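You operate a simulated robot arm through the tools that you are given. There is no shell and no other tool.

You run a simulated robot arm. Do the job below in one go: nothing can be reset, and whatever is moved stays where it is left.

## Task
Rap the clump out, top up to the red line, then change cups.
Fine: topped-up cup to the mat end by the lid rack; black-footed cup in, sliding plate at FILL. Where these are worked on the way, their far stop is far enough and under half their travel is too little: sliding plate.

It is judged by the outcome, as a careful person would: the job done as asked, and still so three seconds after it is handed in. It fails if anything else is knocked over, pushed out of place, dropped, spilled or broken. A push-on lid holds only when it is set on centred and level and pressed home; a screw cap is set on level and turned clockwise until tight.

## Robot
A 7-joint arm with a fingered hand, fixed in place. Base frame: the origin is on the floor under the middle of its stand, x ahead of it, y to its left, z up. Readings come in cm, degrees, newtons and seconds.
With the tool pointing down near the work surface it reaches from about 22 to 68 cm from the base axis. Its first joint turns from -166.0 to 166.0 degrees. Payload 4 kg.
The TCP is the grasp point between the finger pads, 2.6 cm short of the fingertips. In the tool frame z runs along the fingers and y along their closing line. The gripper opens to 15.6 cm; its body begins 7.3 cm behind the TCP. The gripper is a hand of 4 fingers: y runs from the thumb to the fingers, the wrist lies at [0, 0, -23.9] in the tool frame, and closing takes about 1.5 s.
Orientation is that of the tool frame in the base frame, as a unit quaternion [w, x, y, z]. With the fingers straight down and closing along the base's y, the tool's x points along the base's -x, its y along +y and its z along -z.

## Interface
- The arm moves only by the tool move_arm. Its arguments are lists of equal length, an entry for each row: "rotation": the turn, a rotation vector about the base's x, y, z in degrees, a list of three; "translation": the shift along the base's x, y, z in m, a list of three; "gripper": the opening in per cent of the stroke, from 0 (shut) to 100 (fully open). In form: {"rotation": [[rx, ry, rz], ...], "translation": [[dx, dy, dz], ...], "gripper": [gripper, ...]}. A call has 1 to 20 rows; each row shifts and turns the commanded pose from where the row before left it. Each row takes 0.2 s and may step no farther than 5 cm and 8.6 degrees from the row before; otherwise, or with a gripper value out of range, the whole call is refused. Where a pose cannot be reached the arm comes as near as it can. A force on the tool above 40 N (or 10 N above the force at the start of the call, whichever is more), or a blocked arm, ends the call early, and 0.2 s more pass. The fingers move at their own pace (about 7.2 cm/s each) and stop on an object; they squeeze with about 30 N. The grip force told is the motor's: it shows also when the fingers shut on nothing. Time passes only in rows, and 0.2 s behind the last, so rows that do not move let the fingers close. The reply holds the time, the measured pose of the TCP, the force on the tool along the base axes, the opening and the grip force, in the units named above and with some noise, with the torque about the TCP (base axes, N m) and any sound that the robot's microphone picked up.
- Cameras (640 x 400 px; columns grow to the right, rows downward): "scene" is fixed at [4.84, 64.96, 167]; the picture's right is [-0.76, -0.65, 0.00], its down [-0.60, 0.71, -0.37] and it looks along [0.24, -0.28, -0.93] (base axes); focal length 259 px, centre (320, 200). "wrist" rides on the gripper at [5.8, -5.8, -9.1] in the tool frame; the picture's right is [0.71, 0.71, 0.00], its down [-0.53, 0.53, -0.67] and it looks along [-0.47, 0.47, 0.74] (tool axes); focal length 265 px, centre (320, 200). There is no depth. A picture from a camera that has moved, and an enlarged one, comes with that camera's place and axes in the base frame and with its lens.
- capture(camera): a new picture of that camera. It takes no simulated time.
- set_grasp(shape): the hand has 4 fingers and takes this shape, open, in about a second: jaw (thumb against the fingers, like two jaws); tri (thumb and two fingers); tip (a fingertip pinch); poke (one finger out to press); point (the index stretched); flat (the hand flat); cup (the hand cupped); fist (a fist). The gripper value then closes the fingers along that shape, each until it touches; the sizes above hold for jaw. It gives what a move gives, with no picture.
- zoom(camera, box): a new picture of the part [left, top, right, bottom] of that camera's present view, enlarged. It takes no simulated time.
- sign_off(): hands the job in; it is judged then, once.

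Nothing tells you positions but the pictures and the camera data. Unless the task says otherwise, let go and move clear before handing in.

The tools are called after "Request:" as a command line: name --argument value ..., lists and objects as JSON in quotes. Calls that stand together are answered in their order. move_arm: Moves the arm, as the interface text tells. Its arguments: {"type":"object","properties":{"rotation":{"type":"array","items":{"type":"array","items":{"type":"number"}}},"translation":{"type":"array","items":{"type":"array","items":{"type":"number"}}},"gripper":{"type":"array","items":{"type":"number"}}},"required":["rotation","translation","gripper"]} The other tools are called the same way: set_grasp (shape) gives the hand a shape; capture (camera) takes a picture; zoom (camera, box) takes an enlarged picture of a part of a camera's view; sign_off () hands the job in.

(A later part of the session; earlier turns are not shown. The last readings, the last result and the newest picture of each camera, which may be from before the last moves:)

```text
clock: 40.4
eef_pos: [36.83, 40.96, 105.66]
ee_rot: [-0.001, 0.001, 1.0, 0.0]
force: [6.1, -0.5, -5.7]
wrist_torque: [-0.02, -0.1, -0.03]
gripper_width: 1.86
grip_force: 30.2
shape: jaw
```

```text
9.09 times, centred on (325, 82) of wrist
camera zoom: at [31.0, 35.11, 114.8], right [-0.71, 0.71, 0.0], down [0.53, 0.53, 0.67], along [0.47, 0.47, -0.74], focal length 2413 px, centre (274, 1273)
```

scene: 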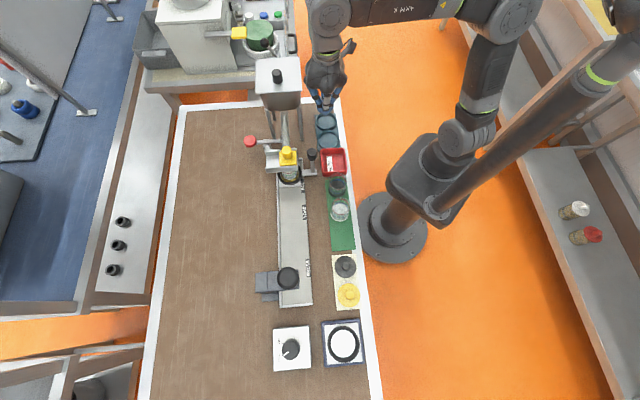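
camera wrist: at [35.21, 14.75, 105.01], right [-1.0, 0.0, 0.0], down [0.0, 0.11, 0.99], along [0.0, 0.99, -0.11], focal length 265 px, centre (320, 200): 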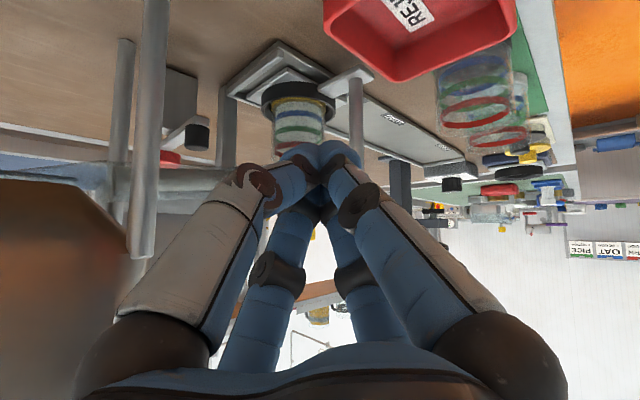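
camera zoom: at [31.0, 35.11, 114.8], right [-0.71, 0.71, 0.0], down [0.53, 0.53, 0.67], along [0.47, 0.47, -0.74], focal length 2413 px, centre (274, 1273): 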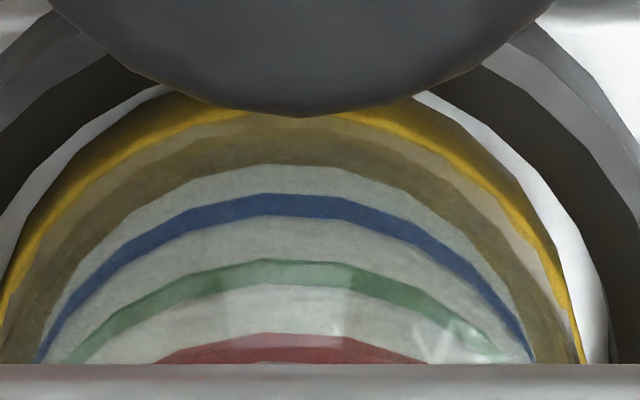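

Request:
move_arm --rotation '[[0, 0, 0], [0, 0, 0], [0, 0, 0], [0, 0, 0], [0, 0, 7.5], [0, 0, 7.5], [0, 0, 7.5], [0, 0, 7.5], [0, 0, 7.5], [0, 0, 7.5], [8.4, 0, 0], [8.4, 0, 0], [8.4, 0, 0], [8.4, 0, 0], [8.4, 0, 0]]' --translation '[[0, 0, 0], [0, 0, 0], [0, 0, 0.03], [0, 0, 0.04], [-0.002, -0.02, 0.01], [-0.002, -0.025, 0], [-0.002, -0.025, 0], [-0.003, -0.025, 0], [-0.003, -0.025, 0], [-0.002, -0.02, 0], [0, 0, -0.02], [0, 0, -0.02], [0, 0, -0.02], [0, 0, -0.02], [0, 0, -0.02]]' --gripper '[35, 35, 35, 35, 10, 0, 0, 0, 0, 0, 0, 0, 0, 0, 0]'

Request:
zoom --camera "wrist" --box '[265, 95, 335, 150]'

Request:
zoom --camera "wrist" --box '[255, 70, 345, 165]'

```text
clock: 43.6
eef_pos: [35.3, 27.07, 103.83]
ee_rot: [0.138, -0.358, 0.862, 0.331]
force: [0.2, 0.8, 0.4]
wrist_torque: [-0.01, 0.01, 0.0]
gripper_width: 0.03
grip_force: 30.3
shape: jaw
```

```text
7.27 times, centred on (300, 122) of wrist
camera zoom: at [35.22, 14.75, 105.1], right [-1.0, 0.0, 0.0], down [0.0, 0.11, 0.99], along [0.0, 0.99, -0.11], focal length 1930 px, centre (466, 764)
```

zoom: 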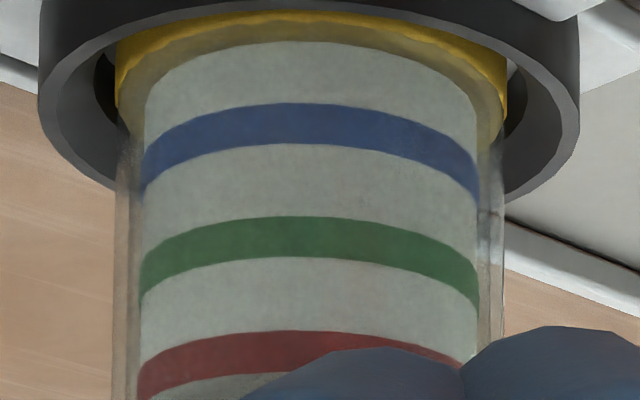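

```text
4.21 times, centred on (300, 118) of wrist
camera zoom: at [35.22, 14.75, 105.1], right [-1.0, 0.0, 0.0], down [0.0, 0.11, 0.99], along [0.0, 0.99, -0.11], focal length 1118 px, centre (404, 547)
```

zoom: 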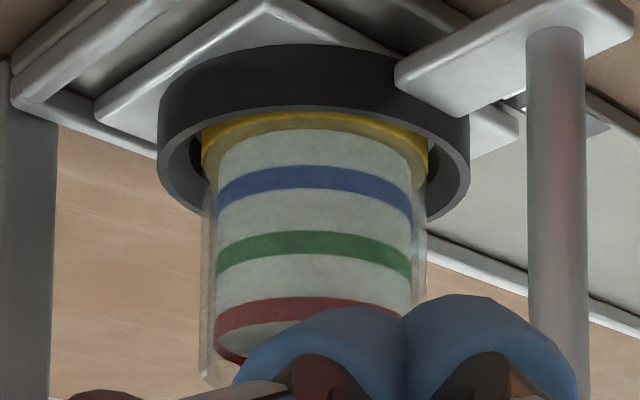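

The surface now looks to be right around the red line, but fingertips hide the edge. I'll raise the camera slightly for an unobstructed view.

Request:
move_arm --rotation '[[0, 0, 5], [0, 0, 5]]' --translation '[[0, 0, 0.012], [0, 0, 0.012]]' --gripper '[0, 0]'

Request:
capture --camera "wrist"

Request:
zoom --camera "wrist" --box '[235, 80, 315, 140]'

```text
clock: 44.2
eef_pos: [35.46, 27.04, 106.27]
ee_rot: [0.107, -0.431, 0.828, 0.341]
force: [0.8, 0.5, -0.6]
wrist_torque: [-0.01, 0.02, 0.01]
gripper_width: 0.02
grip_force: 30.2
shape: jaw
```

```text
taken
camera wrist: at [37.48, 14.9, 107.5], right [-0.98, -0.18, 0.0], down [-0.02, 0.11, 0.99], along [-0.17, 0.98, -0.11], focal length 265 px, centre (320, 200)
```

wrist: 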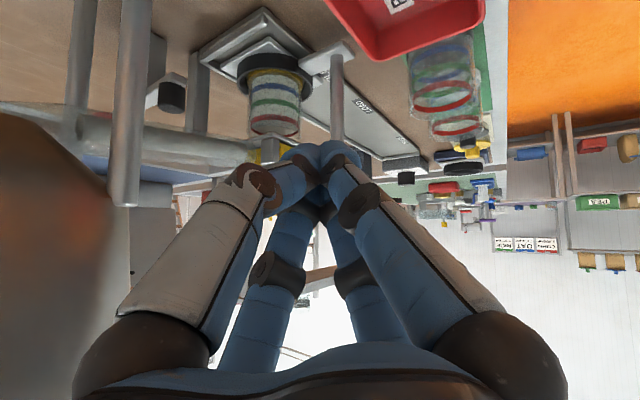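

```text
6.67 times, centred on (275, 110) of wrist
camera zoom: at [37.48, 14.9, 107.5], right [-0.98, -0.18, 0.0], down [-0.02, 0.11, 0.99], along [-0.17, 0.98, -0.11], focal length 1769 px, centre (620, 800)
```

zoom: 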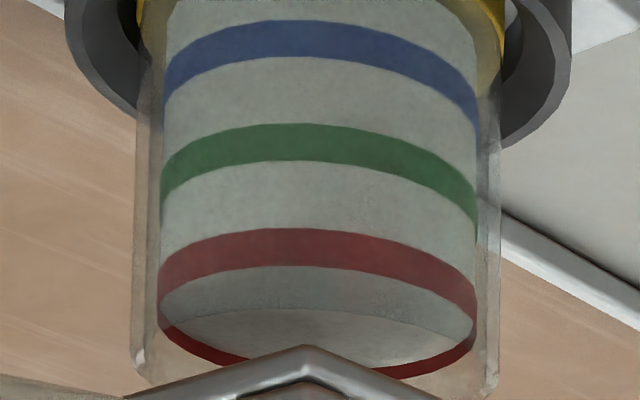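

Request:
zoom --camera "wrist" --box '[252, 105, 298, 140]'

Request:
zoom --camera "wrist" --box '[395, 25, 495, 150]'

Request:
zoom --camera "wrist" --box '[100, 90, 270, 190]'

```text
11.43 times, centred on (275, 122) of wrist
camera zoom: at [37.48, 14.9, 107.5], right [-0.98, -0.18, 0.0], down [-0.02, 0.11, 0.99], along [-0.17, 0.98, -0.11], focal length 3033 px, centre (834, 1086)
```

zoom: 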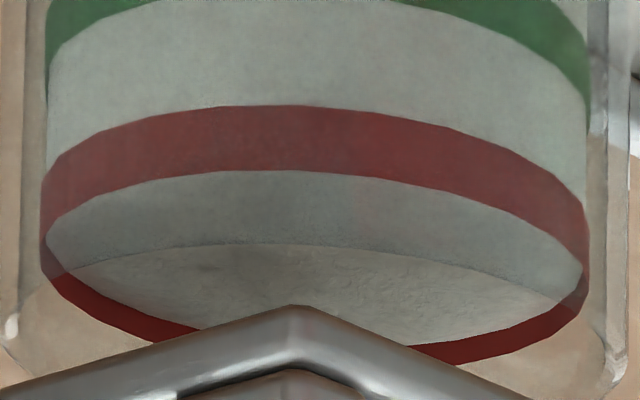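

```text
3.20 times, centred on (445, 88) of wrist
camera zoom: at [37.48, 14.9, 107.5], right [-0.98, -0.18, 0.0], down [-0.02, 0.11, 0.99], along [-0.17, 0.98, -0.11], focal length 849 px, centre (-80, 560)
```

zoom: 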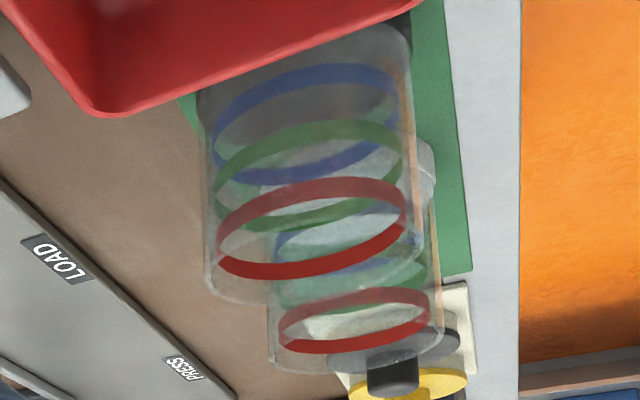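

```text
3.76 times, centred on (185, 140) of wrist
camera zoom: at [37.48, 14.9, 107.5], right [-0.98, -0.18, 0.0], down [-0.02, 0.11, 0.99], along [-0.17, 0.98, -0.11], focal length 999 px, centre (828, 426)
```

zoom: 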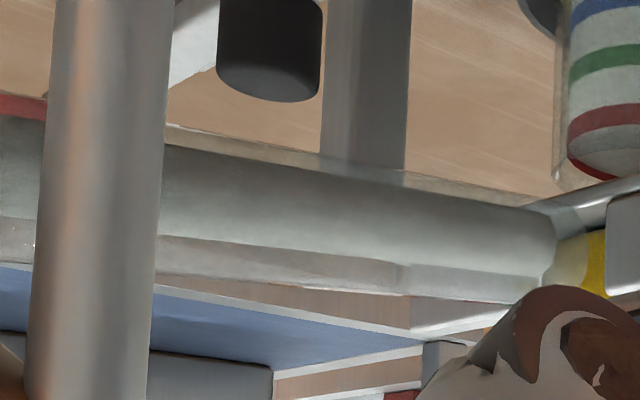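

The surface covers the lower half of the red band all the way round: the cup is at the red line, and the gate is shut. Next I'll go above the sliding plate's handle to pull the plate out from under the spout.

Request:
move_arm --rotation '[[-8.27, -1.46, 0], [-8.27, -1.46, 0], [-8.27, -1.46, 0], [-8.27, -1.46, 0], [-8.27, -1.46, 0], [0, 0, 7], [0, 0, 7], [0, 0, 7], [0, 0, 7], [0, 0, 7]]' --translation '[[0, 0, 0.015], [0, 0, 0.015], [0, 0, 0.015], [0, 0, 0.015], [0, 0, 0.015], [-0.0065, 0.0187, 0], [-0.0065, 0.0187, 0], [-0.0065, 0.0187, 0], [-0.0065, 0.0187, 0], [-0.0065, 0.0187, 0]]' --gripper '[0, 0, 0, 0, 0, 0, 30, 30, 30, 30]'

Request:
capture --camera "wrist"

Request:
zoom --camera "scene" --box '[250, 100, 370, 200]'

```text
clock: 46.4
eef_pos: [32.23, 36.35, 113.69]
ee_rot: [0.001, 0.708, -0.706, 0.0]
force: [0.1, 0.0, -0.5]
wrist_torque: [0.03, -0.01, -0.01]
gripper_width: 4.64
grip_force: 0.1
shape: jaw
```

```text
taken
camera wrist: at [37.94, 30.48, 122.79], right [-0.71, -0.71, 0.0], down [-0.53, 0.53, 0.67], along [-0.47, 0.47, -0.75], focal length 265 px, centre (320, 200)
```

wrist: 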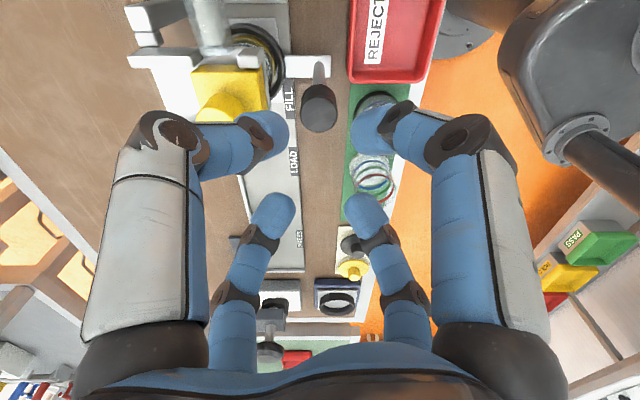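

```text
4.00 times, centred on (310, 150) of scene
camera zoom: at [4.84, 64.96, 167.0], right [-0.76, -0.65, 0.0], down [-0.6, 0.71, -0.37], along [0.24, -0.28, -0.93], focal length 1036 px, centre (360, 400)
```

zoom: 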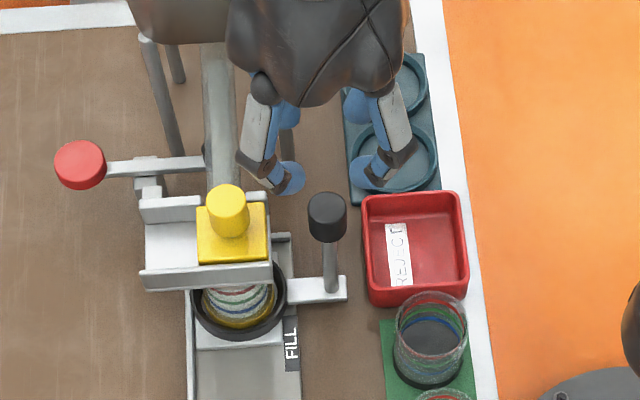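

Request:
zoom --camera "wrist" --box '[250, 40, 390, 160]'

```text
3.33 times, centred on (320, 100) of wrist
camera zoom: at [37.94, 30.48, 122.79], right [-0.71, -0.71, 0.0], down [-0.53, 0.53, 0.67], along [-0.47, 0.47, -0.75], focal length 885 px, centre (320, 533)
```

zoom: 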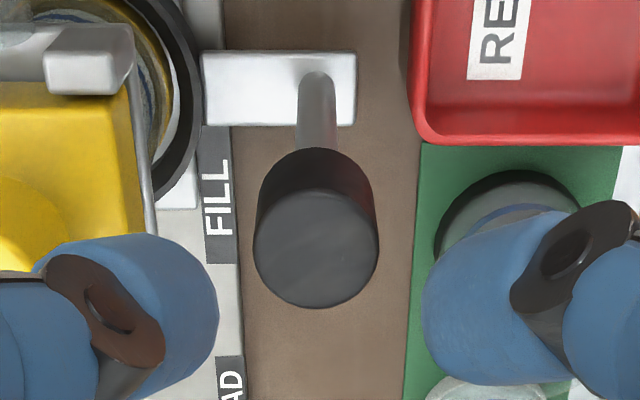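

Request:
move_arm --rotation '[[0, 0, 0], [0, 0, 0], [0, 0, 0], [0, 0, 0], [0, 0, 0]]' --translation '[[-0.0014, 0.0014, -0.02], [0, 0, -0.025], [0, 0, -0.025], [0, 0, -0.02], [0, 0, -0.012]]' --gripper '[25, 25, 25, 25, 25]'

Request:
zoom --camera "wrist" --box '[220, 60, 420, 260]'

Request:
zoom --camera "scene" --box '[270, 120, 360, 200]'

```text
clock: 47.6
eef_pos: [32.04, 36.3, 103.51]
ee_rot: [0.0, -0.707, 0.707, -0.001]
force: [-0.4, 0.4, -0.5]
wrist_torque: [0.02, 0.01, 0.0]
gripper_width: 3.92
grip_force: 0.0
shape: jaw
```

```text
2.00 times, centred on (320, 160) of wrist
camera zoom: at [37.81, 30.54, 112.55], right [-0.71, -0.71, 0.0], down [-0.53, 0.53, 0.67], along [-0.47, 0.47, -0.75], focal length 531 px, centre (320, 280)
```

zoom: 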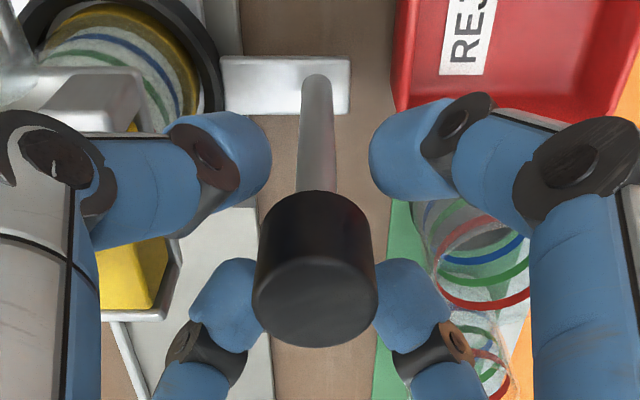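

```text
5.00 times, centred on (315, 160) of scene
camera zoom: at [4.84, 64.96, 167.0], right [-0.76, -0.65, 0.0], down [-0.6, 0.71, -0.37], along [0.24, -0.28, -0.93], focal length 1296 px, centre (345, 400)
```

zoom: 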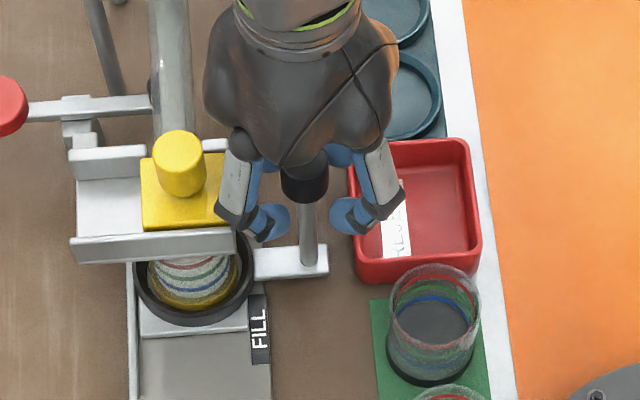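

Request:
move_arm --rotation '[[0, 0, 0], [0, 0, 0], [0, 0, 0], [0, 0, 0]]' --translation '[[0, 0, 0], [0, 0, 0], [0, 0, 0], [0, 0, 0]]' --gripper '[0, 0, 0, 0]'

Request:
zoom --camera "scene" --box '[270, 120, 360, 200]'

```text
clock: 48.6
eef_pos: [32.19, 36.28, 103.01]
ee_rot: [-0.004, -0.707, 0.707, -0.001]
force: [4.2, 7.6, -27.1]
wrist_torque: [0.04, -0.17, 0.11]
gripper_width: 1.93
grip_force: 30.0
shape: jaw
stopped in row 4: the force on the tool passed its limit at 41 N (the readings are from after the stop); the commanded pose is now the measured one
```

```text
5.00 times, centred on (315, 160) of scene
camera zoom: at [4.84, 64.96, 167.0], right [-0.76, -0.65, 0.0], down [-0.6, 0.71, -0.37], along [0.24, -0.28, -0.93], focal length 1296 px, centre (345, 400)
```

zoom: 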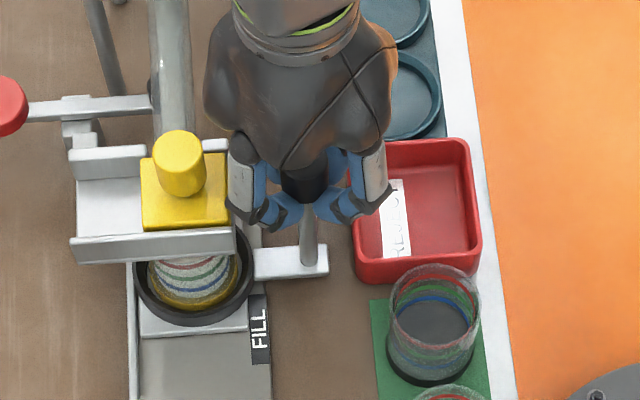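

The grip is pulling up on the knob a bit, so I'll ease down slightly to relieve it.

Request:
move_arm --rotation '[[0, 0, 0], [0, 0, 0]]' --translation '[[0, 0, -0.004], [0, 0, 0]]' --gripper '[0, 0]'

```text
clock: 49.2
eef_pos: [32.1, 36.3, 102.71]
ee_rot: [0.003, 0.708, -0.707, 0.001]
force: [5.7, 5.9, -26.4]
wrist_torque: [0.04, -0.14, 0.08]
gripper_width: 1.93
grip_force: 30.0
shape: jaw
```

Request:
move_arm --rotation '[[0, 0, 0], [0, 0, 0]]' --translation '[[0, 0, 0], [0, 0, 0]]' --gripper '[15, 15]'

Request:
zoom --camera "wrist" --box '[220, 60, 420, 260]'

```text
clock: 49.8
eef_pos: [31.92, 36.29, 102.94]
ee_rot: [0.002, 0.707, -0.707, 0.001]
force: [0.0, 1.0, -0.4]
wrist_torque: [-0.03, 0.0, 0.03]
gripper_width: 2.34
grip_force: 0.0
shape: jaw
```

```text
2.00 times, centred on (320, 160) of wrist
camera zoom: at [37.73, 30.55, 112.11], right [-0.71, -0.71, 0.0], down [-0.53, 0.53, 0.67], along [-0.47, 0.47, -0.75], focal length 531 px, centre (320, 280)
```

zoom: 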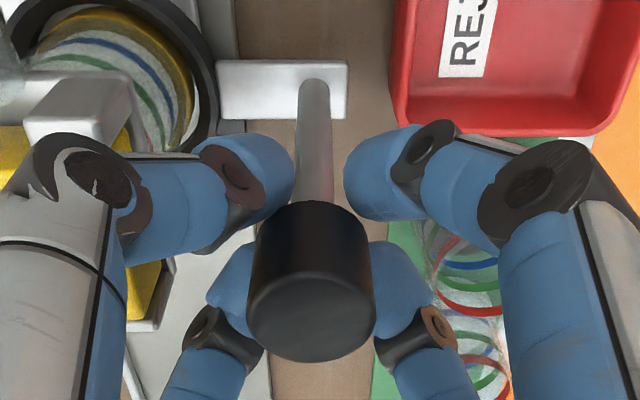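

Loosely caged now with no load. I'll draw the plate gently toward LOAD.

Request:
move_arm --rotation '[[0, 0, 0], [0, 0, 0], [0, 0, 0], [0, 0, 0], [0, 0, 0], [0, 0, 0], [0, 0, 0], [0, 0, 0]]' --translation '[[-0.003, 0.003, 0], [-0.006, 0.006, 0], [-0.008, 0.008, 0], [-0.008, 0.008, 0], [-0.008, 0.008, 0], [-0.008, 0.008, 0], [-0.006, 0.006, 0], [-0.003, 0.003, 0]]' --gripper '[15, 15, 15, 15, 15, 15, 15, 15]'

Request:
zoom --camera "scene" --box '[240, 110, 370, 240]'

Request:
capture --camera "wrist"

```text
clock: 51.6
eef_pos: [26.95, 41.26, 102.84]
ee_rot: [0.003, 0.707, -0.707, 0.001]
force: [0.8, 1.2, -1.8]
wrist_torque: [0.0, 0.03, 0.02]
gripper_width: 2.36
grip_force: 0.0
shape: jaw
```

```text
3.08 times, centred on (305, 175) of scene
camera zoom: at [4.84, 64.96, 167.0], right [-0.76, -0.65, 0.0], down [-0.6, 0.71, -0.37], along [0.24, -0.28, -0.93], focal length 797 px, centre (366, 277)
```

zoom: 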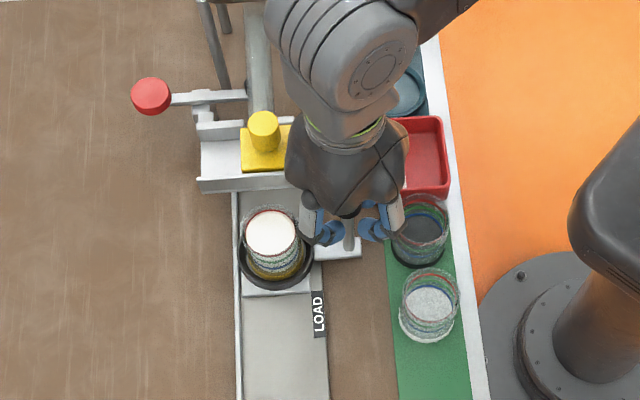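

```text
taken
camera wrist: at [32.72, 35.5, 112.07], right [-0.71, -0.71, 0.01], down [-0.52, 0.53, 0.67], along [-0.47, 0.47, -0.75], focal length 265 px, centre (320, 200)
```

wrist: 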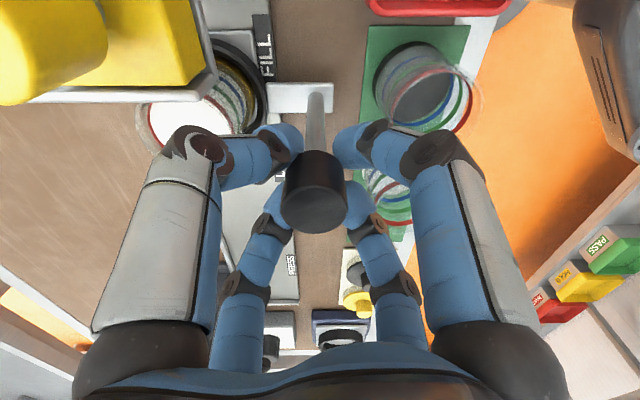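

The plate slides well. I'll carry it on past half of the track's length so the cup is well clear of the spout.

Request:
move_arm --rotation '[[0, 0, 0], [0, 0, 0], [0, 0, 0], [0, 0, 0], [0, 0, 0], [0, 0, 0], [0, 0, 0], [0, 0, 0], [0, 0, 0], [0, 0, 0], [0, 0, 0], [0, 0, 0]]' --translation '[[-0.003, 0.003, 0], [-0.006, 0.006, 0], [-0.008, 0.008, 0], [-0.008, 0.008, 0], [-0.008, 0.008, 0], [-0.008, 0.008, 0], [-0.008, 0.008, 0], [-0.008, 0.008, 0], [-0.008, 0.008, 0], [-0.008, 0.008, 0], [-0.006, 0.006, 0], [-0.003, 0.003, 0]]' --gripper '[15, 15, 15, 15, 15, 15, 15, 15, 15, 15, 15, 15]'

Request:
zoom --camera "scene" --box '[240, 130, 390, 310]'

Request:
capture --camera "wrist"

```text
clock: 54.2
eef_pos: [18.65, 49.59, 102.99]
ee_rot: [0.003, 0.707, -0.707, 0.0]
force: [0.7, 0.6, -0.9]
wrist_torque: [0.02, -0.03, 0.01]
gripper_width: 2.34
grip_force: 0.0
shape: jaw
```

```text
2.22 times, centred on (315, 220) of scene
camera zoom: at [4.84, 64.96, 167.0], right [-0.76, -0.65, 0.0], down [-0.6, 0.71, -0.37], along [0.24, -0.28, -0.93], focal length 576 px, centre (331, 156)
```

zoom: 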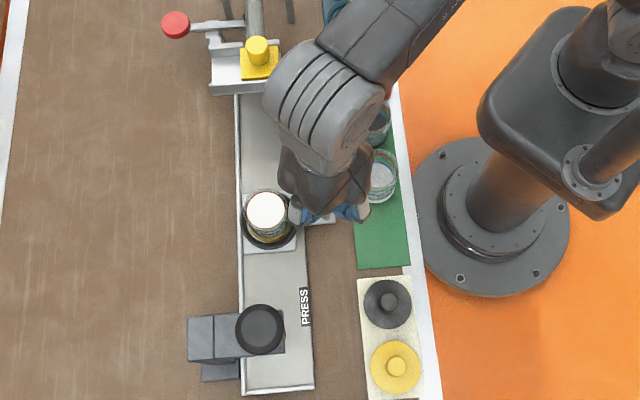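

```text
taken
camera wrist: at [24.46, 43.75, 112.09], right [-0.71, -0.71, 0.01], down [-0.52, 0.53, 0.67], along [-0.47, 0.47, -0.74], focal length 265 px, centre (320, 200)
```

wrist: 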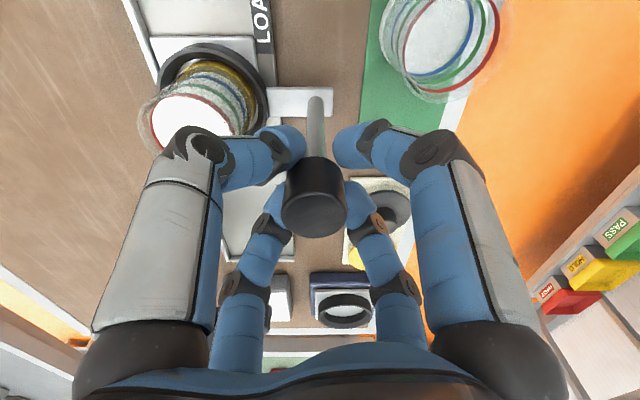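

The plate is out at about u=−21.8. I'll let go of the handle, rise, and go above the topped-up cup with the hand open.

Request:
move_arm --rotation '[[0, 0, 0], [0, 0, 0], [0, 0, 0], [0, 0, 0], [0, 0, 0], [0, 0, 0], [0, 0, 0], [0, 0, 0]]' --translation '[[0, 0, 0], [0, 0, 0.01], [0, 0, 0.03], [0, 0, 0.03], [0, 0, 0.02], [0.0185, 0.018, 0], [0.0185, 0.018, 0], [0.0185, 0.018, 0]]' --gripper '[30, 30, 30, 30, 55, 55, 55, 55]'

Request:
capture --camera "wrist"

Request:
zoom --camera "scene" --box '[240, 150, 390, 310]'

```text
clock: 56.0
eef_pos: [24.37, 55.02, 111.65]
ee_rot: [0.003, 0.708, -0.707, 0.002]
force: [1.0, 0.0, 0.9]
wrist_torque: [0.05, 0.04, 0.02]
gripper_width: 8.53
grip_force: 0.0
shape: jaw
```

```text
taken
camera wrist: at [30.08, 49.26, 120.82], right [-0.71, -0.71, 0.01], down [-0.53, 0.53, 0.67], along [-0.47, 0.47, -0.75], focal length 265 px, centre (320, 200)
```

wrist: 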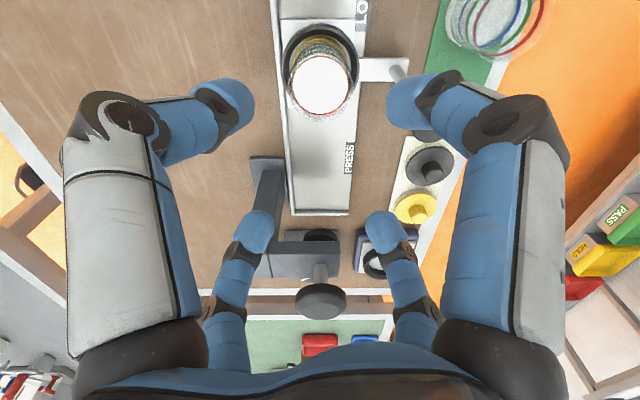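

```text
2.50 times, centred on (315, 230) of scene
camera zoom: at [4.84, 64.96, 167.0], right [-0.76, -0.65, 0.0], down [-0.6, 0.71, -0.37], along [0.24, -0.28, -0.93], focal length 648 px, centre (332, 125)
```

zoom: 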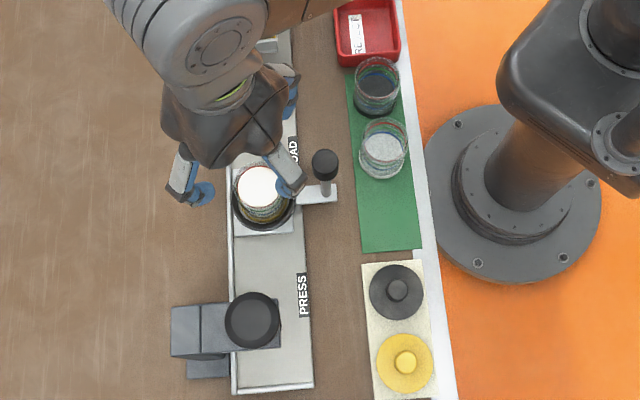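

Request:
zoom --camera "wrist" --box '[270, 20, 370, 130]'

Request:
zoom --camera "scene" --box '[290, 205, 326, 250]'

```text
3.64 times, centred on (320, 75) of wrist
camera zoom: at [30.08, 49.26, 120.82], right [-0.71, -0.71, 0.01], down [-0.53, 0.53, 0.67], along [-0.47, 0.47, -0.75], focal length 965 px, centre (320, 654)
```

zoom: 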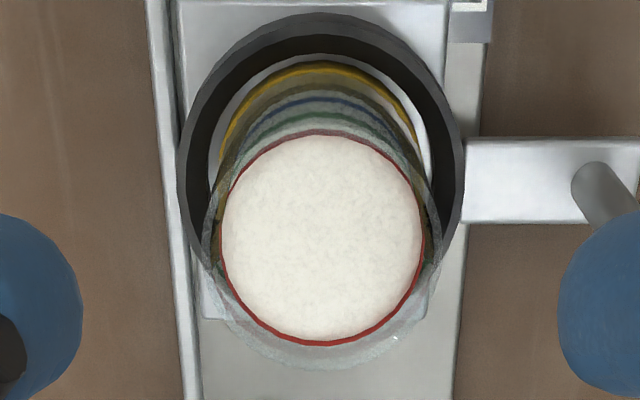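

```text
8.89 times, centred on (308, 228) of scene
camera zoom: at [4.84, 64.96, 167.0], right [-0.76, -0.65, 0.0], down [-0.6, 0.71, -0.37], along [0.24, -0.28, -0.93], focal length 2303 px, centre (427, -44)
```

zoom: 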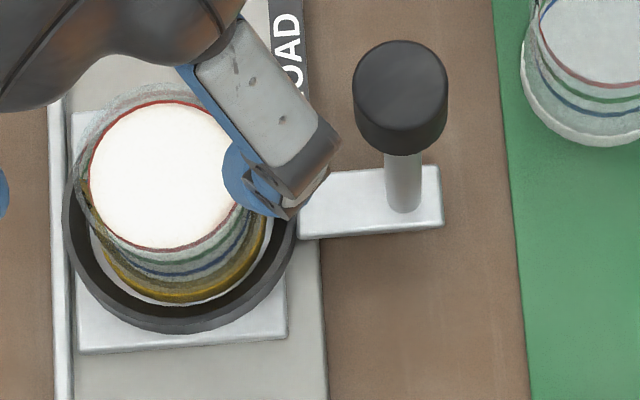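

The content sits right at the red ring. The cup is centred near (24.45, 54.8), rim about z=98. I'll lower around it.

Request:
move_arm --rotation '[[0, 0, 0], [0, 0, 0], [0, 0, 0], [0, 0, 0], [0, 0, 0], [0, 0, 0]]' --translation '[[0.001, -0.002, -0.03], [0, 0, -0.03], [0, 0, -0.03], [0, 0, -0.03], [0, 0, -0.02], [0, 0, -0.012]]' --gripper '[52, 52, 52, 52, 52, 52]'

Request:
capture --camera "wrist"

Request:
zoom --camera "scene" --box '[260, 170, 340, 260]'

```text
clock: 57.4
eef_pos: [24.41, 54.63, 96.65]
ee_rot: [-0.003, -0.707, 0.707, -0.001]
force: [-0.1, -0.2, -0.8]
wrist_torque: [0.02, -0.01, 0.02]
gripper_width: 8.17
grip_force: 0.1
shape: jaw
```

```text
taken
camera wrist: at [30.28, 48.83, 105.76], right [-0.71, -0.71, 0.0], down [-0.52, 0.53, 0.67], along [-0.47, 0.47, -0.75], focal length 265 px, centre (320, 200)
```

wrist: 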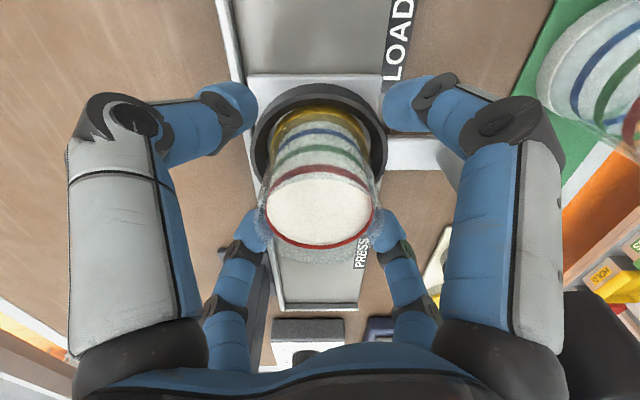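

```text
4.44 times, centred on (300, 215) of scene
camera zoom: at [4.84, 64.96, 167.0], right [-0.76, -0.65, 0.0], down [-0.6, 0.71, -0.37], along [0.24, -0.28, -0.93], focal length 1152 px, centre (409, 133)
```

zoom: 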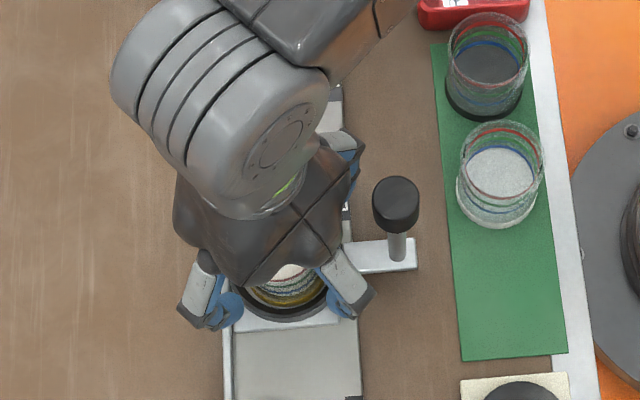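

Request:
move_arm --rotation '[[0, 0, 0], [0, 0, 0], [0, 0, 0], [0, 0, 0], [0, 0, 0]]' --translation '[[0, 0, 0], [0, 0, 0], [0, 0, 0], [0, 0, 0], [0, 0, 0]]' --gripper '[42, 38, 34, 30, 28]'

Request:
capture --camera "wrist"

```text
clock: 58.6
eef_pos: [24.47, 54.66, 96.52]
ee_rot: [-0.002, -0.707, 0.707, -0.002]
force: [-0.2, -0.7, -0.8]
wrist_torque: [0.03, 0.01, -0.01]
gripper_width: 4.45
grip_force: 29.7
shape: jaw
```

```text
taken
camera wrist: at [30.27, 48.84, 105.76], right [-0.71, -0.71, 0.01], down [-0.52, 0.53, 0.67], along [-0.47, 0.47, -0.75], focal length 265 px, centre (320, 200)
```

wrist: 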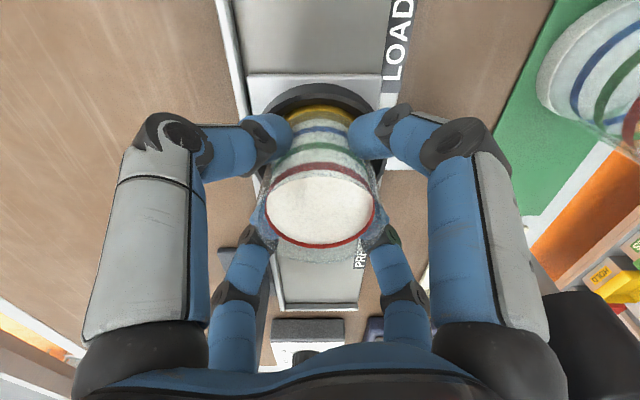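

The cup is held (about 30 N). I'll lift it straight out of the holder.

Request:
move_arm --rotation '[[0, 0, 0], [0, 0, 0], [0, 0, 0], [0, 0, 0], [0, 0, 0], [0, 0, 0], [0, 0, 0], [0, 0, 0]]' --translation '[[0, 0, 0.004], [0, 0, 0.008], [0, 0, 0.012], [0, 0, 0.014], [0, 0, 0.014], [0, 0, 0.01], [0, 0, 0.006], [0, 0, 0.002]]' --gripper '[28, 28, 28, 28, 28, 28, 28, 28]'

Request:
capture --camera "wrist"

Request:
zoom --camera "scene" --box '[260, 170, 340, 260]'

```text
clock: 60.4
eef_pos: [24.5, 54.73, 103.75]
ee_rot: [0.003, 0.707, -0.707, 0.001]
force: [-1.2, -0.7, -1.1]
wrist_torque: [-0.01, 0.01, 0.01]
gripper_width: 4.47
grip_force: 29.5
shape: jaw
```

```text
taken
camera wrist: at [30.18, 48.93, 112.8], right [-0.71, -0.71, 0.0], down [-0.52, 0.53, 0.67], along [-0.47, 0.47, -0.75], focal length 265 px, centre (320, 200)
```

wrist: 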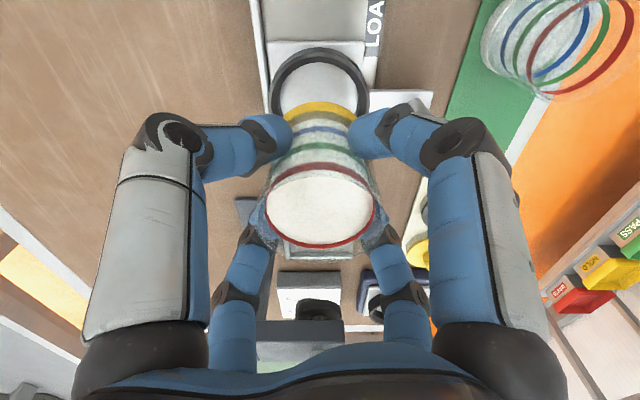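

```text
4.44 times, centred on (300, 215) of scene
camera zoom: at [4.84, 64.96, 167.0], right [-0.76, -0.65, 0.0], down [-0.6, 0.71, -0.37], along [0.24, -0.28, -0.93], focal length 1152 px, centre (409, 133)
```

zoom: 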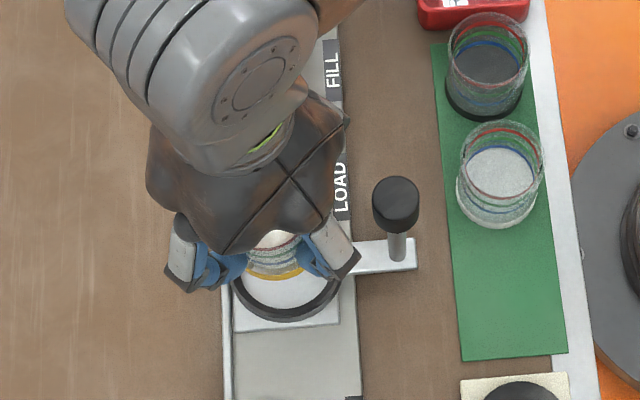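

Request:
move_arm --rotation '[[0, 0, 0], [0, 0, 0], [0, 0, 0], [0, 0, 0]]' --translation '[[-0.007, 0.0045, 0], [-0.013, 0.0085, 0], [-0.013, 0.0085, 0], [-0.007, 0.0045, 0]]' --gripper '[28, 28, 28, 28]'

Request:
zoom --camera "scene" --box '[240, 170, 380, 310]'

```text
clock: 61.4
eef_pos: [20.46, 57.22, 103.61]
ee_rot: [-0.003, -0.707, 0.707, -0.002]
force: [0.0, 0.4, -0.7]
wrist_torque: [0.0, -0.03, 0.0]
gripper_width: 4.45
grip_force: 29.9
shape: jaw
```

```text
2.86 times, centred on (310, 240) of scene
camera zoom: at [4.84, 64.96, 167.0], right [-0.76, -0.65, 0.0], down [-0.6, 0.71, -0.37], along [0.24, -0.28, -0.93], focal length 740 px, centre (349, 86)
```

zoom: 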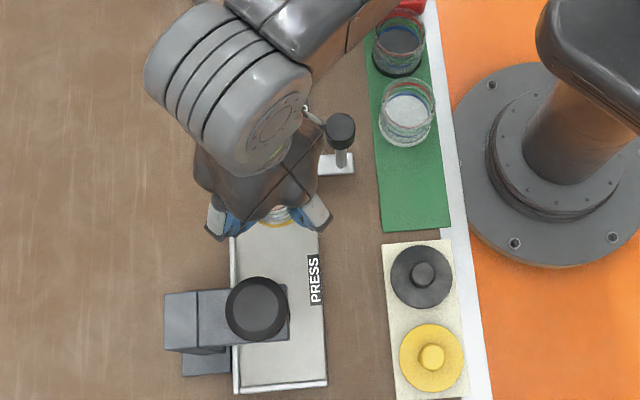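

Request:
move_arm --rotation '[[0, 0, 0], [0, 0, 0], [0, 0, 0], [0, 0, 0], [0, 0, 0], [0, 0, 0], [0, 0, 0], [0, 0, 0], [0, 0, 0], [0, 0, 0], [0, 0, 0], [0, 0, 0], [0, 0, 0]]' --translation '[[-0.006, -0.002, 0.001], [-0.012, -0.005, 0.003], [-0.014, -0.005, 0.003], [-0.014, -0.005, 0.003], [-0.013, -0.006, 0], [-0.007, -0.006, 0], [-0.005, -0.009, 0], [-0.004, -0.013, 0], [-0.004, -0.014, 0], [-0.004, -0.014, 0], [-0.004, -0.012, 0], [-0.002, -0.008, 0], [-0.001, -0.004, 0]]' --gripper '[28, 28, 28, 28, 28, 28, 28, 28, 28, 28, 28, 28, 28]'

Request:
capture --camera "wrist"

Request:
zoom --camera "scene" --box '[270, 160, 390, 280]'

```text
clock: 64.2
eef_pos: [11.41, 46.95, 104.69]
ee_rot: [-0.003, -0.707, 0.708, -0.001]
force: [-0.9, 0.3, -1.6]
wrist_torque: [0.02, -0.01, -0.02]
gripper_width: 4.48
grip_force: 30.0
shape: jaw
```

```text
taken
camera wrist: at [17.22, 41.24, 113.86], right [-0.71, -0.71, 0.0], down [-0.53, 0.53, 0.67], along [-0.47, 0.47, -0.75], focal length 265 px, centre (320, 200)
```

wrist: 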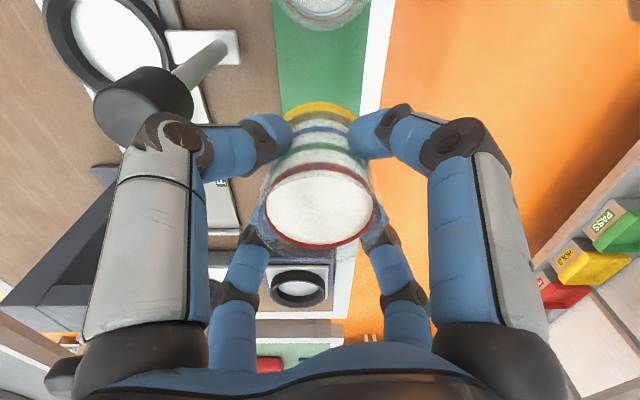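

```text
3.33 times, centred on (330, 220) of scene
camera zoom: at [4.84, 64.96, 167.0], right [-0.76, -0.65, 0.0], down [-0.6, 0.71, -0.37], along [0.24, -0.28, -0.93], focal length 864 px, centre (287, 133)
```

zoom: 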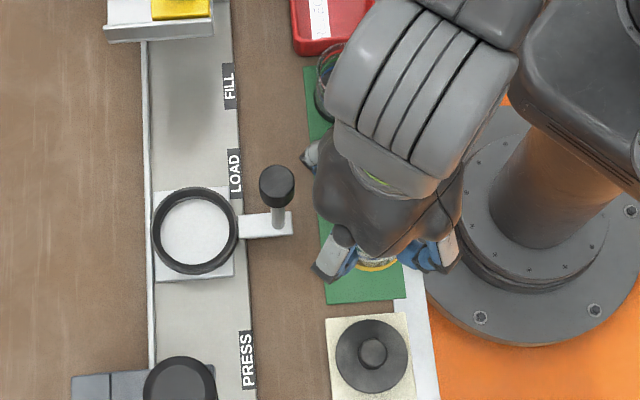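

The cup is above the mat's free end (u≈−25.1, w≈41.3), between the handle and the mat edges. I'll lower it gently.

Request:
move_arm --rotation '[[0, 0, 0], [0, 0, 0], [0, 0, 0], [0, 0, 0], [0, 0, 0], [0, 0, 0], [0, 0, 0], [0, 0, 0]]' --translation '[[0, 0, -0.006], [0, 0, -0.012], [0, 0, -0.015], [0, 0, -0.015], [0, 0, -0.014], [0, 0, -0.01], [0, 0, -0.006], [0, 0, -0.003]]' --gripper '[28, 28, 28, 28, 28, 28, 28, 28]'

Request:
capture --camera "wrist"

Request:
zoom --camera "scene" --box '[290, 190, 390, 270]'

```text
clock: 66.0
eef_pos: [11.5, 47.02, 96.53]
ee_rot: [-0.003, -0.707, 0.707, -0.001]
force: [-0.2, 0.2, -0.8]
wrist_torque: [-0.01, 0.06, -0.03]
gripper_width: 4.47
grip_force: 30.4
shape: jaw
```

```text
taken
camera wrist: at [17.25, 41.22, 105.66], right [-0.71, -0.71, 0.01], down [-0.52, 0.53, 0.67], along [-0.47, 0.47, -0.75], focal length 265 px, centre (320, 200)
```

wrist: 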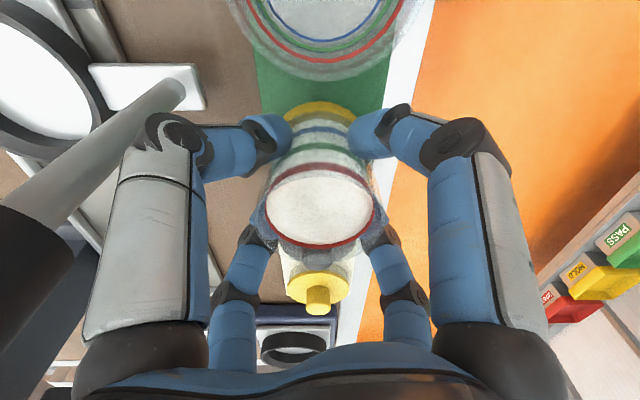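

```text
5.00 times, centred on (340, 230) of scene
camera zoom: at [4.84, 64.96, 167.0], right [-0.76, -0.65, 0.0], down [-0.6, 0.71, -0.37], along [0.24, -0.28, -0.93], focal length 1296 px, centre (220, 50)
```

zoom: 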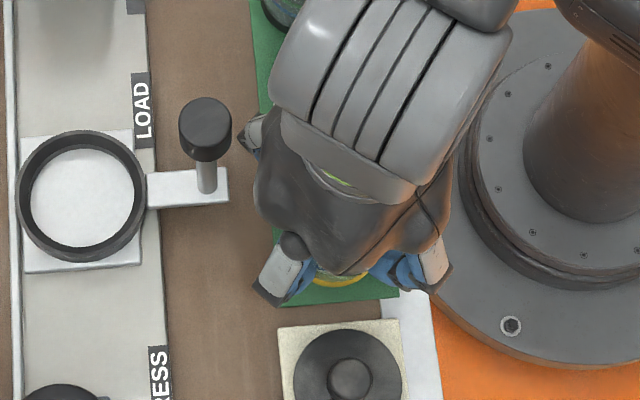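

Request:
move_arm --rotation '[[0, 0, 0], [0, 0, 0], [0, 0, 0]]' --translation '[[0, 0, -0.003], [0, 0, -0.003], [0, 0, -0.003]]' --gripper '[28, 28, 28]'

```text
clock: 66.8
eef_pos: [11.5, 46.97, 95.66]
ee_rot: [0.002, 0.707, -0.707, 0.001]
force: [-0.1, -0.2, -1.4]
wrist_torque: [0.02, 0.0, -0.01]
gripper_width: 4.45
grip_force: 30.2
shape: jaw
```

Request:
move_arm --rotation '[[0, 0, 0], [0, 0, 0]]' --translation '[[0, 0, -0.002], [0, 0, -0.002]]' --gripper '[28, 28]'

```text
clock: 67.4
eef_pos: [11.61, 47.09, 95.27]
ee_rot: [0.002, 0.707, -0.707, 0.001]
force: [1.0, -1.1, 1.5]
wrist_torque: [0.0, -0.05, 0.03]
gripper_width: 4.46
grip_force: 30.1
shape: jaw
```

Request:
move_arm --rotation '[[0, 0, 0], [0, 0, 0]]' --translation '[[0, 0, -0.0015], [0, 0, -0.0015]]' --gripper '[28, 28]'

```text
clock: 68.0
eef_pos: [11.41, 47.04, 95.07]
ee_rot: [0.001, 0.707, -0.707, 0.0]
force: [-0.3, -3.6, 27.3]
wrist_torque: [-0.08, -0.09, -0.01]
gripper_width: 4.52
grip_force: 30.2
shape: jaw
```

Contact with the mat (27 N). I'll ease the pressure and release.

Request:
move_arm --rotation '[[0, 0, 0], [0, 0, 0], [0, 0, 0], [0, 0, 0]]' --translation '[[0, 0, 0.0018], [0, 0, 0], [0, 0, 0], [0, 0, 0]]' --gripper '[28, 34, 40, 42]'

Request:
capture --camera "wrist"

```text
clock: 69.0
eef_pos: [11.5, 47.08, 95.09]
ee_rot: [-0.004, -0.707, 0.707, -0.001]
force: [0.0, -0.7, -0.6]
wrist_torque: [-0.03, 0.01, 0.0]
gripper_width: 6.51
grip_force: 0.1
shape: jaw
```

```text
taken
camera wrist: at [17.24, 41.2, 104.22], right [-0.71, -0.71, 0.01], down [-0.52, 0.53, 0.67], along [-0.47, 0.47, -0.75], focal length 265 px, centre (320, 200)
```

wrist: 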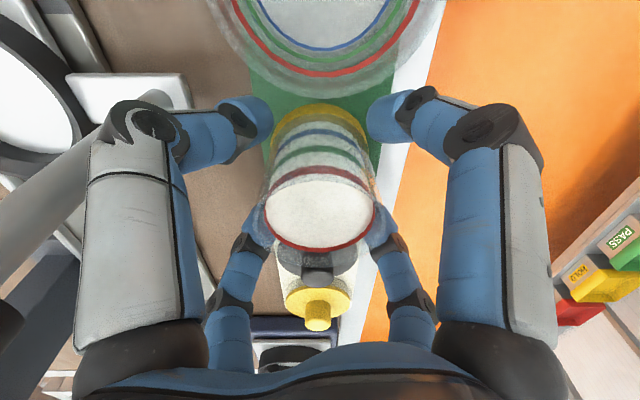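

Request:
move_arm --rotation '[[0, 0, 0], [0, 0, 0], [0, 0, 0], [0, 0, 0], [0, 0, 0], [0, 0, 0]]' --translation '[[0, 0, 0.008], [0, 0, 0.015], [0, 0, 0.025], [0, 0, 0.03], [0, 0, 0.035], [0, 0, 0.03]]' --gripper '[42, 42, 42, 42, 42, 42]'

Request:
capture --camera "wrist"

Request:
zoom --camera "scene" --box '[280, 150, 390, 270]'

```text
clock: 70.4
eef_pos: [11.45, 47.02, 109.33]
ee_rot: [0.002, 0.708, -0.706, 0.001]
force: [0.1, -0.2, -0.3]
wrist_torque: [0.04, 0.02, -0.03]
gripper_width: 6.51
grip_force: 0.0
shape: jaw
```

```text
taken
camera wrist: at [17.21, 41.24, 118.55], right [-0.71, -0.71, 0.0], down [-0.53, 0.53, 0.67], along [-0.47, 0.47, -0.75], focal length 265 px, centre (320, 200)
```

wrist: 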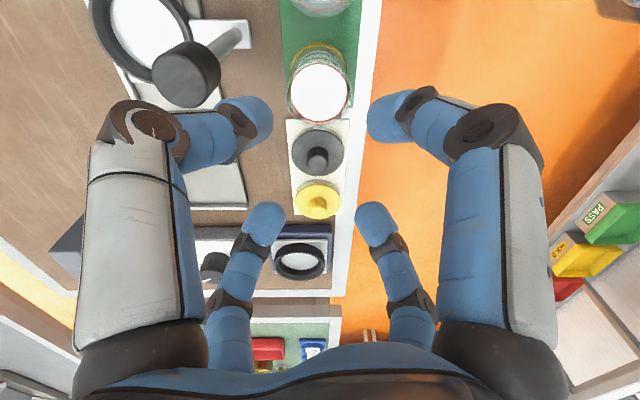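

```text
3.33 times, centred on (335, 210) of scene
camera zoom: at [4.84, 64.96, 167.0], right [-0.76, -0.65, 0.0], down [-0.6, 0.71, -0.37], along [0.24, -0.28, -0.93], focal length 864 px, centre (270, 167)
```

zoom: 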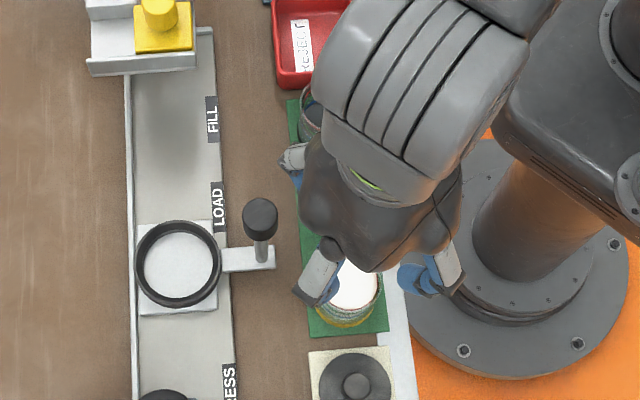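

The topped-up cup stands at the mat's end by the lid rack. Now over to the black-footed cup at the other end.

Request:
move_arm --rotation '[[0, 0, 0], [0, 0, 0], [0, 0, 0], [0, 0, 0], [0, 0, 0], [0, 0, 0]]' --translation '[[0.018, -0.018, 0], [0.018, -0.018, 0], [0.019, -0.019, 0], [0.019, -0.019, 0], [0.019, -0.019, 0], [0.018, -0.018, 0]]' --gripper '[45, 45, 45, 45, 45, 45]'

Request:
capture --camera "wrist"

Request:
zoom --camera "wrist" --box '[250, 20, 400, 150]'

Request:
zoom --camera "scene" --box '[280, 130, 390, 270]'

```text
clock: 71.8
eef_pos: [22.55, 35.82, 109.35]
ee_rot: [0.003, 0.708, -0.707, 0.001]
force: [0.6, 0.2, -0.8]
wrist_torque: [-0.02, -0.01, -0.02]
gripper_width: 7.0
grip_force: 0.1
shape: jaw
```

```text
taken
camera wrist: at [28.35, 30.08, 118.55], right [-0.71, -0.71, 0.0], down [-0.53, 0.53, 0.67], along [-0.47, 0.47, -0.75], focal length 265 px, centre (320, 200)
```

wrist: 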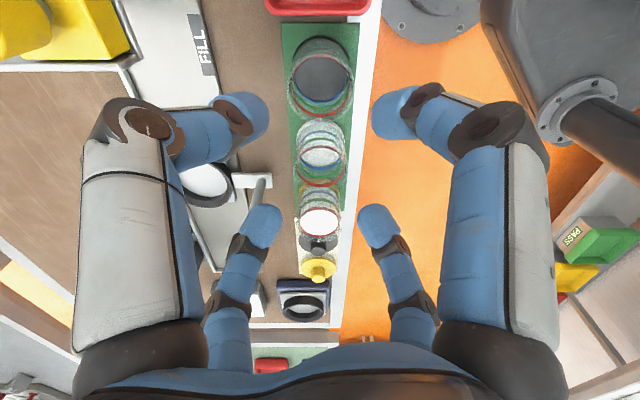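

```text
3.08 times, centred on (325, 85) of wrist
camera zoom: at [28.35, 30.08, 118.55], right [-0.71, -0.71, 0.0], down [-0.53, 0.53, 0.67], along [-0.47, 0.47, -0.75], focal length 817 px, centre (305, 554)
```

zoom: 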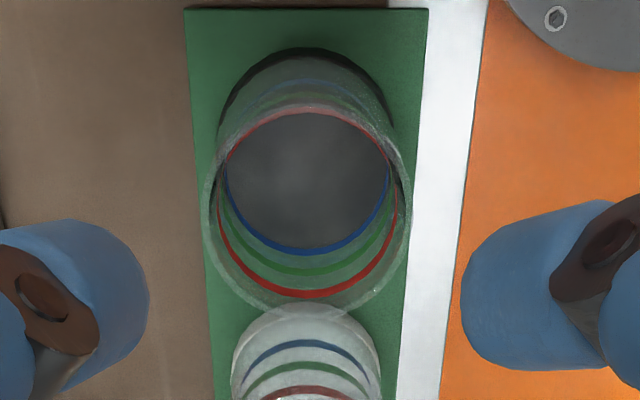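

```text
2.86 times, centred on (335, 200) of scene
camera zoom: at [4.84, 64.96, 167.0], right [-0.76, -0.65, 0.0], down [-0.6, 0.71, -0.37], along [0.24, -0.28, -0.93], focal length 740 px, centre (277, 200)
```

zoom: 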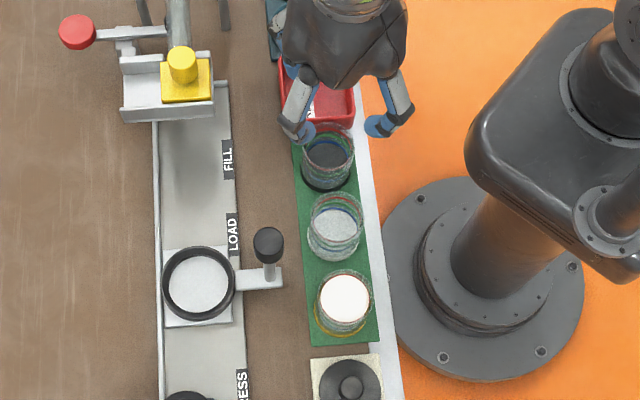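

Request:
move_arm --rotation '[[0, 0, 0], [0, 0, 0], [0, 0, 0], [0, 0, 0]]' --translation '[[0.0025, -0.0025, -0.02], [0, 0, -0.03], [0, 0, -0.03], [0, 0, -0.015]]' --gripper '[39, 39, 39, 39]'

Request:
capture --camera "wrist"

Request:
zoom --camera "scene" --box '[300, 140, 370, 210]'

```text
clock: 72.8
eef_pos: [22.88, 35.84, 99.8]
ee_rot: [-0.002, -0.707, 0.708, -0.001]
force: [-0.2, -0.1, -0.3]
wrist_torque: [0.02, 0.01, -0.02]
gripper_width: 6.14
grip_force: 0.1
shape: jaw
```

```text
taken
camera wrist: at [28.57, 30.02, 109.05], right [-0.71, -0.71, 0.01], down [-0.52, 0.53, 0.67], along [-0.47, 0.47, -0.75], focal length 265 px, centre (320, 200)
```

wrist: 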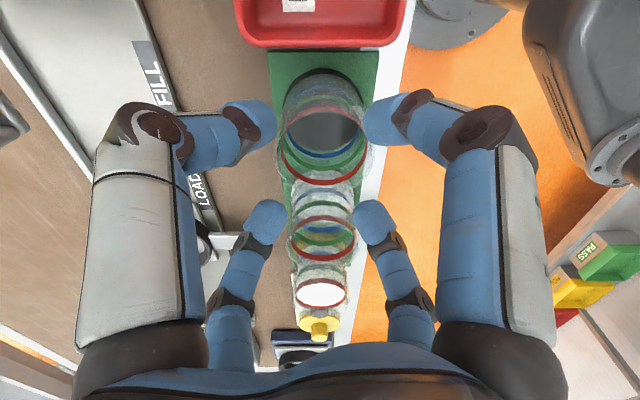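

```text
5.71 times, centred on (335, 175) of scene
camera zoom: at [4.84, 64.96, 167.0], right [-0.76, -0.65, 0.0], down [-0.6, 0.71, -0.37], along [0.24, -0.28, -0.93], focal length 1481 px, centre (234, 343)
```

zoom: 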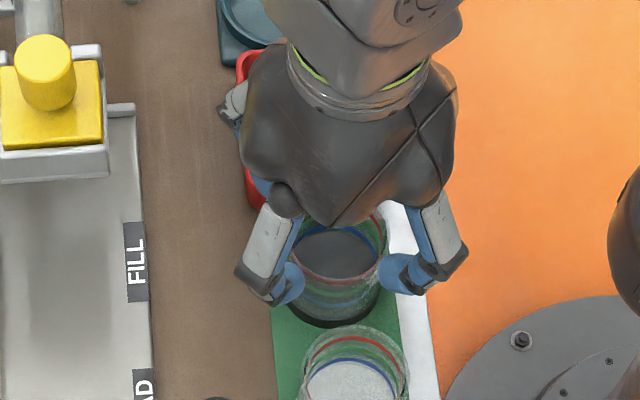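

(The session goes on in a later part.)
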